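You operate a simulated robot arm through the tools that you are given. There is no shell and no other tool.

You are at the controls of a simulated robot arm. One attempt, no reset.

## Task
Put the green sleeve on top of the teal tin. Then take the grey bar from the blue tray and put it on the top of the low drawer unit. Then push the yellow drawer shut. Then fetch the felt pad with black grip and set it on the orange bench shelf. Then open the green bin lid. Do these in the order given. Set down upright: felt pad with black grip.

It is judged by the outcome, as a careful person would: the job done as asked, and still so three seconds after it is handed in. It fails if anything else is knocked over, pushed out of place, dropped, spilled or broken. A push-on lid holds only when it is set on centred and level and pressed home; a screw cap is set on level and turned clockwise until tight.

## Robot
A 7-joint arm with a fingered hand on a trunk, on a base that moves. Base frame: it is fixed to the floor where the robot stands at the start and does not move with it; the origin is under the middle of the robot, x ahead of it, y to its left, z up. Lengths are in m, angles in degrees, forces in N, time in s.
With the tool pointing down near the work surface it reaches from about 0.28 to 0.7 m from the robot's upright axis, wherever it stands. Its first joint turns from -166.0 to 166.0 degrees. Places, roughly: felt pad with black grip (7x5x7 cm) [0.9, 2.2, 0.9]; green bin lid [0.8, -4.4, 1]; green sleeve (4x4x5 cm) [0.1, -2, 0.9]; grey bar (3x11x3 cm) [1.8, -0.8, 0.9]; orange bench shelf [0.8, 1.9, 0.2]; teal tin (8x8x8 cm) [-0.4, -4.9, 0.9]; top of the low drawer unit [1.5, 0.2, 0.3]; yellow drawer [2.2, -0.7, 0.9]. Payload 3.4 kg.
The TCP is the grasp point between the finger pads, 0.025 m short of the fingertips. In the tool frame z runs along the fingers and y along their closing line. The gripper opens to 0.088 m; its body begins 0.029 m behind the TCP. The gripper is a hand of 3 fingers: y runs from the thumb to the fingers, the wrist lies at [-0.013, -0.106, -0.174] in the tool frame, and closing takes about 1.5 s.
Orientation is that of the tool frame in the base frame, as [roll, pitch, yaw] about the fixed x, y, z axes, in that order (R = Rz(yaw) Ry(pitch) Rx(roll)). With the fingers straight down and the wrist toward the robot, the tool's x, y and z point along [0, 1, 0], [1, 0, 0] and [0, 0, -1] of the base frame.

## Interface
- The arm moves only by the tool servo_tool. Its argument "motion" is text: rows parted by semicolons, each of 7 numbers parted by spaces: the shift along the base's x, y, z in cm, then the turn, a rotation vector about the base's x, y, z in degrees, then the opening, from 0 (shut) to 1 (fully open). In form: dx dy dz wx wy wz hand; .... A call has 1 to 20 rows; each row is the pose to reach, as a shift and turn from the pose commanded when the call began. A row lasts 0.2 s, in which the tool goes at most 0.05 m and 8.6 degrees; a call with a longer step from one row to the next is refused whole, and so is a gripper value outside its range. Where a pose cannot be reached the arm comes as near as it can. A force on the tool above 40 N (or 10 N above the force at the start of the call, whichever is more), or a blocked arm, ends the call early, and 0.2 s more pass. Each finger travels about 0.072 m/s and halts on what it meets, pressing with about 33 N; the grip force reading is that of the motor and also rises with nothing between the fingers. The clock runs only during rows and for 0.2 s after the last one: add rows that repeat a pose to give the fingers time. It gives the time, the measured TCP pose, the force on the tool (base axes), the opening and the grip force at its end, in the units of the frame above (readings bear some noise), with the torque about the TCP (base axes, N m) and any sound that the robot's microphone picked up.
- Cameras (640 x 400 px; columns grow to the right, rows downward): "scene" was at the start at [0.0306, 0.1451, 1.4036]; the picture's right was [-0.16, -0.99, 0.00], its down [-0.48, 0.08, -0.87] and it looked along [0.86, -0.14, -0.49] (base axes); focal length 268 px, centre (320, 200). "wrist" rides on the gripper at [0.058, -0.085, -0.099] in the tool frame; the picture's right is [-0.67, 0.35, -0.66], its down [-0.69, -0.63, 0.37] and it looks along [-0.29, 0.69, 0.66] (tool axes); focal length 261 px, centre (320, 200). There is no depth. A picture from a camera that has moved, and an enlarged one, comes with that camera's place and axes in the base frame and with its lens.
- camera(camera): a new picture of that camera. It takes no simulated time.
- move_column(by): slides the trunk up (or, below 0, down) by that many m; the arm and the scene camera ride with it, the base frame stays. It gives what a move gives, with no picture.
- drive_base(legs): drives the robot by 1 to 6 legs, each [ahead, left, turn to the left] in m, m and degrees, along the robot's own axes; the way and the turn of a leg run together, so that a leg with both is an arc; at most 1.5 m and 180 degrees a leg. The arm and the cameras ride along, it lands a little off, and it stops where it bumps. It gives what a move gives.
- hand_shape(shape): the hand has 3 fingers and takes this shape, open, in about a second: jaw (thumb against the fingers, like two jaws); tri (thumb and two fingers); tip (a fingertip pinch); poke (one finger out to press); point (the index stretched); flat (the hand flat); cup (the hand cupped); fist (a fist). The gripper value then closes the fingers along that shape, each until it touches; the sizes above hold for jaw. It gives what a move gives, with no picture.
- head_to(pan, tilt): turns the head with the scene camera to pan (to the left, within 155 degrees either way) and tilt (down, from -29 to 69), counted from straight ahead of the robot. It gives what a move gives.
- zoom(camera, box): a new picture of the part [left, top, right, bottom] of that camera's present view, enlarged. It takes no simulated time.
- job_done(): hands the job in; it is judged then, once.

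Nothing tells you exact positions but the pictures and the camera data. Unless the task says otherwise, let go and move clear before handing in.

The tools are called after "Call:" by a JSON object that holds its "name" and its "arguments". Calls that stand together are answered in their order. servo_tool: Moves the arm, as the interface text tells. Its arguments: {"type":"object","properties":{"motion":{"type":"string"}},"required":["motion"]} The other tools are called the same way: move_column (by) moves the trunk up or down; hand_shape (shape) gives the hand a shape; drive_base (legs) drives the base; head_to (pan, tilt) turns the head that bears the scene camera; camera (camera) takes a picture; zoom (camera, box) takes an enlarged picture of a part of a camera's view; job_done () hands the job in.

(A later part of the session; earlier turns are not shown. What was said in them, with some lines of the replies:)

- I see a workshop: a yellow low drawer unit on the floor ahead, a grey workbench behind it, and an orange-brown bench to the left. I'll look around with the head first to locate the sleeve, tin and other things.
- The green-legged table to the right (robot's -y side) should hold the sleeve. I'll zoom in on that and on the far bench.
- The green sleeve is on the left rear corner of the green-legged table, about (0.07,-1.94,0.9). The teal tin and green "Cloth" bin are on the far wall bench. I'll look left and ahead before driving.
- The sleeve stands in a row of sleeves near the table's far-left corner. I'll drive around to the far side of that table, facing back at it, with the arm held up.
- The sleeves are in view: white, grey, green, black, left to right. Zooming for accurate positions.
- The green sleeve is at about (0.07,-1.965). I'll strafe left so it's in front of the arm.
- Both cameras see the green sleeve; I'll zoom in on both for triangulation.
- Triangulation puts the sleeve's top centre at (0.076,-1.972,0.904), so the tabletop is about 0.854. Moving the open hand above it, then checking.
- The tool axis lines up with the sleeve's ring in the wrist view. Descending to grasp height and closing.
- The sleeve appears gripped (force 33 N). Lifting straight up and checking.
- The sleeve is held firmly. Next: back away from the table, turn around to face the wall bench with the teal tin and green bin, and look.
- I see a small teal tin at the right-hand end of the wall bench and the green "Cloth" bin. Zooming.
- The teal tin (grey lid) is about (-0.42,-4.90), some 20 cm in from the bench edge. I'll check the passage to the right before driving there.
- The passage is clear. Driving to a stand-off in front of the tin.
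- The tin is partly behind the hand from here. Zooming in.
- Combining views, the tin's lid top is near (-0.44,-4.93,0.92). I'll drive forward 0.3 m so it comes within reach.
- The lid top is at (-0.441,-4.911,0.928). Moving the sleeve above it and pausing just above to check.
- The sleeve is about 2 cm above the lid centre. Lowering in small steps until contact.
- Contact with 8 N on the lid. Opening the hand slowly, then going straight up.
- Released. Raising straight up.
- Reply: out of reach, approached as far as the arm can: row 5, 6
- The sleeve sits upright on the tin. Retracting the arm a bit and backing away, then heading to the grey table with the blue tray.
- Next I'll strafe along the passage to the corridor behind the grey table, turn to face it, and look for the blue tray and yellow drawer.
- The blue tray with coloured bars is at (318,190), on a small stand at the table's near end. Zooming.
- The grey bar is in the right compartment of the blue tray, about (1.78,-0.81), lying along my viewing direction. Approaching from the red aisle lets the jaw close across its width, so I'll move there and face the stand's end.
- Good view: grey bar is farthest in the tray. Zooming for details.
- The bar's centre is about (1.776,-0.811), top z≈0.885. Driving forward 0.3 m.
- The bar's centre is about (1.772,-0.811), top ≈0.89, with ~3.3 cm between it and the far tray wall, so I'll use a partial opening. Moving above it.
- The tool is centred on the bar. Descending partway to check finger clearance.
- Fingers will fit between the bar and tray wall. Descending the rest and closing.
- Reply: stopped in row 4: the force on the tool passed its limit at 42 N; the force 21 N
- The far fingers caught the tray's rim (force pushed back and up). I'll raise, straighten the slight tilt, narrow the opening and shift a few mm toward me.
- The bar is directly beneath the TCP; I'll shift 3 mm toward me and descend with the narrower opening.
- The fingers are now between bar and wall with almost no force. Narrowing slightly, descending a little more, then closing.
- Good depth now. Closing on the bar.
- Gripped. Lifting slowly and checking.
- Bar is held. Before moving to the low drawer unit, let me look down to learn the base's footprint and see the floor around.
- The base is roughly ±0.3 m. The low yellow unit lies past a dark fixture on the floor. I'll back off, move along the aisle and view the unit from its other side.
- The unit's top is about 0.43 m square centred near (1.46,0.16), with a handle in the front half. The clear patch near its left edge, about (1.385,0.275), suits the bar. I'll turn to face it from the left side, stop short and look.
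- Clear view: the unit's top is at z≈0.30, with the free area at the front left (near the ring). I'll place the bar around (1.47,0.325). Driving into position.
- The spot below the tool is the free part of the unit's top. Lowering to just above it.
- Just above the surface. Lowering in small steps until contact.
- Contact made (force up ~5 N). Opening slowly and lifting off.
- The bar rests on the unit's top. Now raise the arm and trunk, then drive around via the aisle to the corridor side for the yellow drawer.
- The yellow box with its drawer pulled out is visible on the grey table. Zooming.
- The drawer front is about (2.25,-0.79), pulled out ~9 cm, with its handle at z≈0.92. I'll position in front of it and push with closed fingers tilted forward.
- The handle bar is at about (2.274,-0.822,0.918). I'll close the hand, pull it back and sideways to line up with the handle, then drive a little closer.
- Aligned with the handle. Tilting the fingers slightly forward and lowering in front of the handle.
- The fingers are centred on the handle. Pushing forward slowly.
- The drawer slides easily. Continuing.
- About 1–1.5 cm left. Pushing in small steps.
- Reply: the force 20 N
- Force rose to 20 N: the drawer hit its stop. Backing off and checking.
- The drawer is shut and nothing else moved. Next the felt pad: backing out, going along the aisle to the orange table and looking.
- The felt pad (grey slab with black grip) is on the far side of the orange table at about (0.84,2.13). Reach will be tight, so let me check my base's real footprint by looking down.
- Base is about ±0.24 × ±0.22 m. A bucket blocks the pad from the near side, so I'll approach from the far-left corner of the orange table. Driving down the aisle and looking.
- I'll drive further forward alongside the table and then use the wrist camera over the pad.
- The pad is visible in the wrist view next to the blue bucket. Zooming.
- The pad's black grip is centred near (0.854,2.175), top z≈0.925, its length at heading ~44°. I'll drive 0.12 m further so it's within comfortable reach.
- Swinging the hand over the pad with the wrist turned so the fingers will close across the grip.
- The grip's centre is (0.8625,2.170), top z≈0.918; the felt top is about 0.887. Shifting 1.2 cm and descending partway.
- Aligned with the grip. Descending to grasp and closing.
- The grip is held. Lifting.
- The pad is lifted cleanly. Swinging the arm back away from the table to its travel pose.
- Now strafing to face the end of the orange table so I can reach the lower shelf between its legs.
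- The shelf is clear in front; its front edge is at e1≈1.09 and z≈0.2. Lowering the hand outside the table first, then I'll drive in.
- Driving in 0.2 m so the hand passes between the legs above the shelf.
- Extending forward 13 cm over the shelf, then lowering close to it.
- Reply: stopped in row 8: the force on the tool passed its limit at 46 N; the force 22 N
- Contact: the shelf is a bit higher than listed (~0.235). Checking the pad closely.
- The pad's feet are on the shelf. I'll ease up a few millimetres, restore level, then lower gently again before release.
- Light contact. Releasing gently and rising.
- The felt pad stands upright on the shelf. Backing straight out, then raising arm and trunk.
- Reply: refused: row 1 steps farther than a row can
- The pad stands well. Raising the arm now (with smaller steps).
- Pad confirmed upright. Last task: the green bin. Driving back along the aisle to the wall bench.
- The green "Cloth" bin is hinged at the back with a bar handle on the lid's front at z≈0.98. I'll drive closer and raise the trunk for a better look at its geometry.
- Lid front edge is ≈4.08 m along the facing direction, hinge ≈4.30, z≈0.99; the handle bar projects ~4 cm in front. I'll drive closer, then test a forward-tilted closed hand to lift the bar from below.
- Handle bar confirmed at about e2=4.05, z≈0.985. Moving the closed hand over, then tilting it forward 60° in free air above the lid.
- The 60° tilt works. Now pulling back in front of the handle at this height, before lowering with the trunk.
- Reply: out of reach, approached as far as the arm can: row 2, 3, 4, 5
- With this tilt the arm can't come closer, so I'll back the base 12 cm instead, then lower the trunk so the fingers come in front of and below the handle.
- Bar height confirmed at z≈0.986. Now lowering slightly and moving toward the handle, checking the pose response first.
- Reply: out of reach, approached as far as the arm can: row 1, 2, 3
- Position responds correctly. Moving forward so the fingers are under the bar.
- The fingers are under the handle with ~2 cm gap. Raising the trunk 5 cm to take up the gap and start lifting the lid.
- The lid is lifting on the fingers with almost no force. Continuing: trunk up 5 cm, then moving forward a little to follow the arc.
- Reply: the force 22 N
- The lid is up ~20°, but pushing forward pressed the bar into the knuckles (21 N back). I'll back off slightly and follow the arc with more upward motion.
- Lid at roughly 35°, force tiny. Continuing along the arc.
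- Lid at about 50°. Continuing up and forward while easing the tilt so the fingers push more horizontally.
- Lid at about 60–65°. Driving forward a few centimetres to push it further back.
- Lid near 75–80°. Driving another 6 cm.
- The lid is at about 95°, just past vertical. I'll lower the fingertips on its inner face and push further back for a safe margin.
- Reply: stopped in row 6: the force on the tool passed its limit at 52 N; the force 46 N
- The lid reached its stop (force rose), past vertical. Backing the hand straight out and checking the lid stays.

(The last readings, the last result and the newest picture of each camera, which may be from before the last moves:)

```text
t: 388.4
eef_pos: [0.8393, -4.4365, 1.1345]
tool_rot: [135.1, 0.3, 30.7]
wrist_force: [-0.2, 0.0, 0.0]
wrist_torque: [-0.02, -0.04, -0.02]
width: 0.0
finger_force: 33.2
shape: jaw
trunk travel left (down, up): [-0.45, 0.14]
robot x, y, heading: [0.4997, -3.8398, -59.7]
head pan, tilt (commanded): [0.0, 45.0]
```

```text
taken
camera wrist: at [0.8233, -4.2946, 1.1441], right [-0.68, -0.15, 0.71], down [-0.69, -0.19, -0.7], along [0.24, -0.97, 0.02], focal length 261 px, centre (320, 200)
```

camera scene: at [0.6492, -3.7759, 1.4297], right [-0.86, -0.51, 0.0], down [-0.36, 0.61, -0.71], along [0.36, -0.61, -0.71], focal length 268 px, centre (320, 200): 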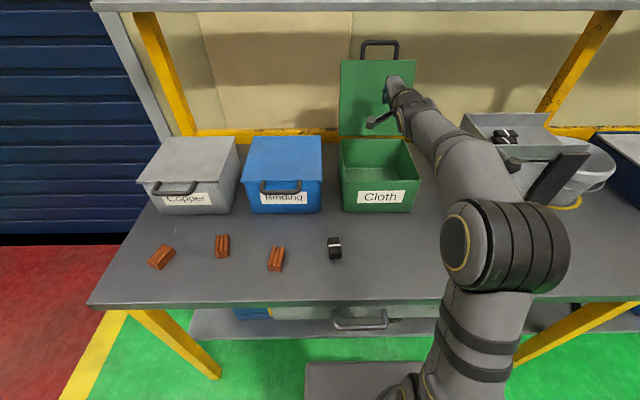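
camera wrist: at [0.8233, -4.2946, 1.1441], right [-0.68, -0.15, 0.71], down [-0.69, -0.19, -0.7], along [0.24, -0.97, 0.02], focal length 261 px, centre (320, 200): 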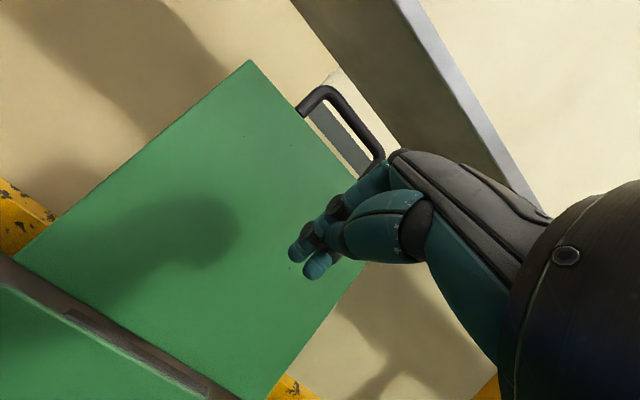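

The lid stays open on its own. Driving back to clear, then verifying everything.

Call:
{"name": "drive_base", "arguments": {"legs": [[-0.5, 0, 0]]}}

Call:
{"name": "head_to", "arguments": {"pan": 0, "tilt": 25}}

Call:
{"name": "camera", "arguments": {"camera": "scene"}}

Call:
{"name": "head_to", "arguments": {"pan": -35, "tilt": 20}}

Call:
{"name": "camera", "arguments": {"camera": "scene"}}

```text
t: 391.4
eef_pos: [0.5752, -4.0007, 1.1338]
tool_rot: [135.0, 0.3, 29.8]
wrist_force: [0.4, 0.0, -0.1]
wrist_torque: [-0.02, -0.01, 0.01]
width: 0.0001
finger_force: 33.2
shape: jaw
trunk travel left (down, up): [-0.45, 0.14]
robot x, y, heading: [0.2436, -3.3975, -60.3]
head pan, tilt (commanded): [0.0, 45.0]
```

```text
t: 392.2
eef_pos: [0.5751, -3.9987, 1.1333]
tool_rot: [135.2, 0.3, 29.9]
wrist_force: [-0.2, -0.4, 0.9]
wrist_torque: [0.02, 0.0, -0.01]
width: 0.0
finger_force: 33.4
shape: jaw
trunk travel left (down, up): [-0.45, 0.14]
robot x, y, heading: [0.2422, -3.3977, -60.3]
head pan, tilt (commanded): [0.0, 25.0]
```

```text
taken
camera scene: at [0.3978, -3.3455, 1.4602], right [-0.87, -0.5, 0.0], down [-0.21, 0.37, -0.91], along [0.45, -0.79, -0.42], focal length 268 px, centre (320, 200)
```

scene: 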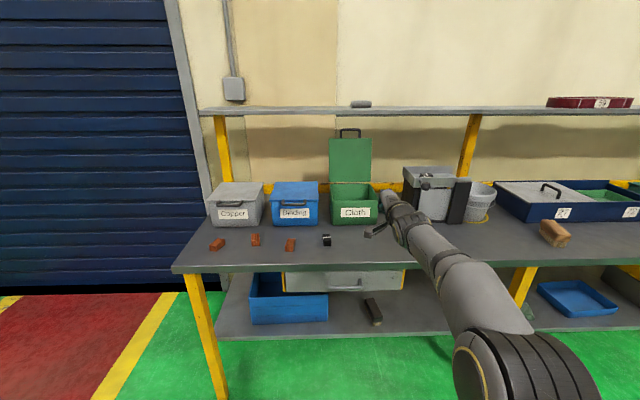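

```text
t: 393.3
eef_pos: [0.5748, -4.0015, 1.1326]
tool_rot: [135.2, 0.3, 29.8]
wrist_force: [-1.1, 0.2, -0.4]
wrist_torque: [0.01, -0.03, 0.01]
width: 0.0002
finger_force: 32.8
shape: jaw
trunk travel left (down, up): [-0.45, 0.14]
robot x, y, heading: [0.2454, -3.3967, -60.3]
head pan, tilt (commanded): [-35.0, 20.0]
```

```text
taken
camera scene: at [0.3437, -3.3583, 1.4683], right [-1.0, 0.09, 0.0], down [0.03, 0.34, -0.94], along [-0.08, -0.94, -0.34], focal length 268 px, centre (320, 200)
```

scene: 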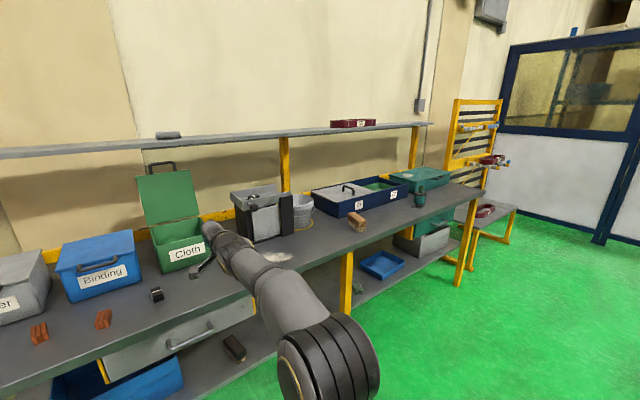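

Call:
{"name": "zoom", "arguments": {"camera": "scene", "box": [360, 150, 480, 225]}}

Call:
{"name": "zoom", "arguments": {"camera": "scene", "box": [120, 150, 280, 270]}}

```text
5.33 times, centred on (420, 188) of scene
camera zoom: at [0.3437, -3.3583, 1.4683], right [-1.0, 0.09, 0.0], down [0.03, 0.34, -0.94], along [-0.08, -0.94, -0.34], focal length 1427 px, centre (-213, 267)
```

zoom: 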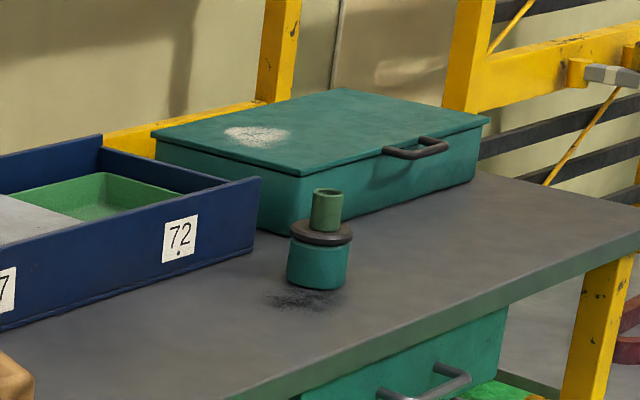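

```text
3.33 times, centred on (200, 210) of scene
camera zoom: at [0.3437, -3.3583, 1.4683], right [-1.0, 0.09, 0.0], down [0.03, 0.34, -0.94], along [-0.08, -0.94, -0.34], focal length 892 px, centre (720, 167)
```

zoom: 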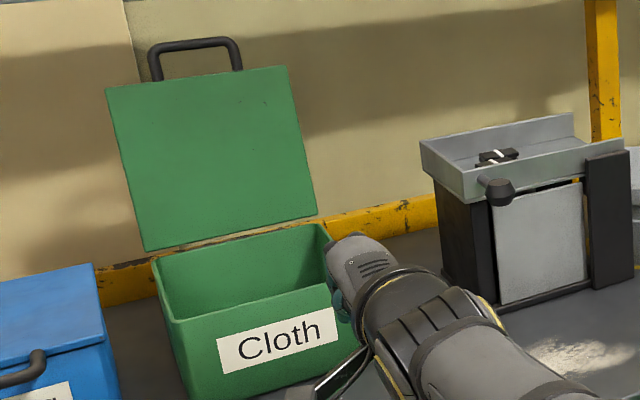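

Sleeve is on the tin and the lid is wide open. A quick look back to confirm the yellow drawer is still shut before handing in.

Call:
{"name": "head_to", "arguments": {"pan": 112, "tilt": 10}}

Call:
{"name": "zoom", "arguments": {"camera": "scene", "box": [240, 130, 400, 250]}}

```text
t: 395.6
eef_pos: [0.5745, -4.0, 1.1325]
tool_rot: [135.2, 0.3, 29.8]
wrist_force: [0.0, -0.3, -0.8]
wrist_torque: [0.0, 0.0, -0.03]
width: 0.0
finger_force: 32.3
shape: jaw
trunk travel left (down, up): [-0.45, 0.14]
robot x, y, heading: [0.2465, -3.3985, -60.4]
head pan, tilt (commanded): [112.0, 10.0]
```

```text
3.33 times, centred on (320, 190) of scene
camera zoom: at [0.4095, -3.1925, 1.4846], right [0.79, -0.62, 0.0], down [-0.11, -0.14, -0.98], along [0.61, 0.77, -0.17], focal length 892 px, centre (320, 233)
```

zoom: 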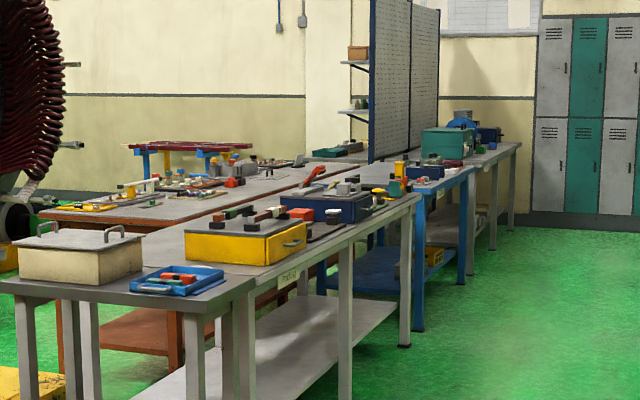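

All five steps are done and look as they should:
- **Sleeve:** it stands on the teal tin.
- **Grey bar:** it is on top of the low drawer unit.
- **Yellow drawer:** it is shut.
- **Felt pad:** it stands upright on the orange bench shelf.
- **Green bin lid:** it is open past vertical and stays open.

The hand is clear of everything, so I'm handing in.

Call:
{"name": "job_done", "arguments": {}}

```text
The job is handed in.
```

I did all five tasks in the order given and handed the job in. I haven't seen the judge's result.

- **Green sleeve:** it stands upright on the lid of the teal tin. I checked this again at the end.
- **Grey bar:** it lies on the front-left part of the low drawer unit's top. I checked it when I set it down and didn't look again. While reaching into the blue tray for it, the fingers caught the tray's rim once. The tray did not seem to move, and the other two bars stayed in place.
- **Yellow drawer:** I pushed it in until it reached its stop. It was still shut when I looked again at the end.
- **Felt pad:** it stands upright, grip up, on the orange bench shelf. It touched the shelf harder than I meant on the first try, so I lifted it slightly and lowered it again before letting go.
- **Green bin lid:** it is open to its stop, a little past vertical, and stayed open after I backed away. My last push on it was firm, but the bin did not seem to shift.

I saw nothing else knocked over or moved, and the hand was clear of everything when I handed in.
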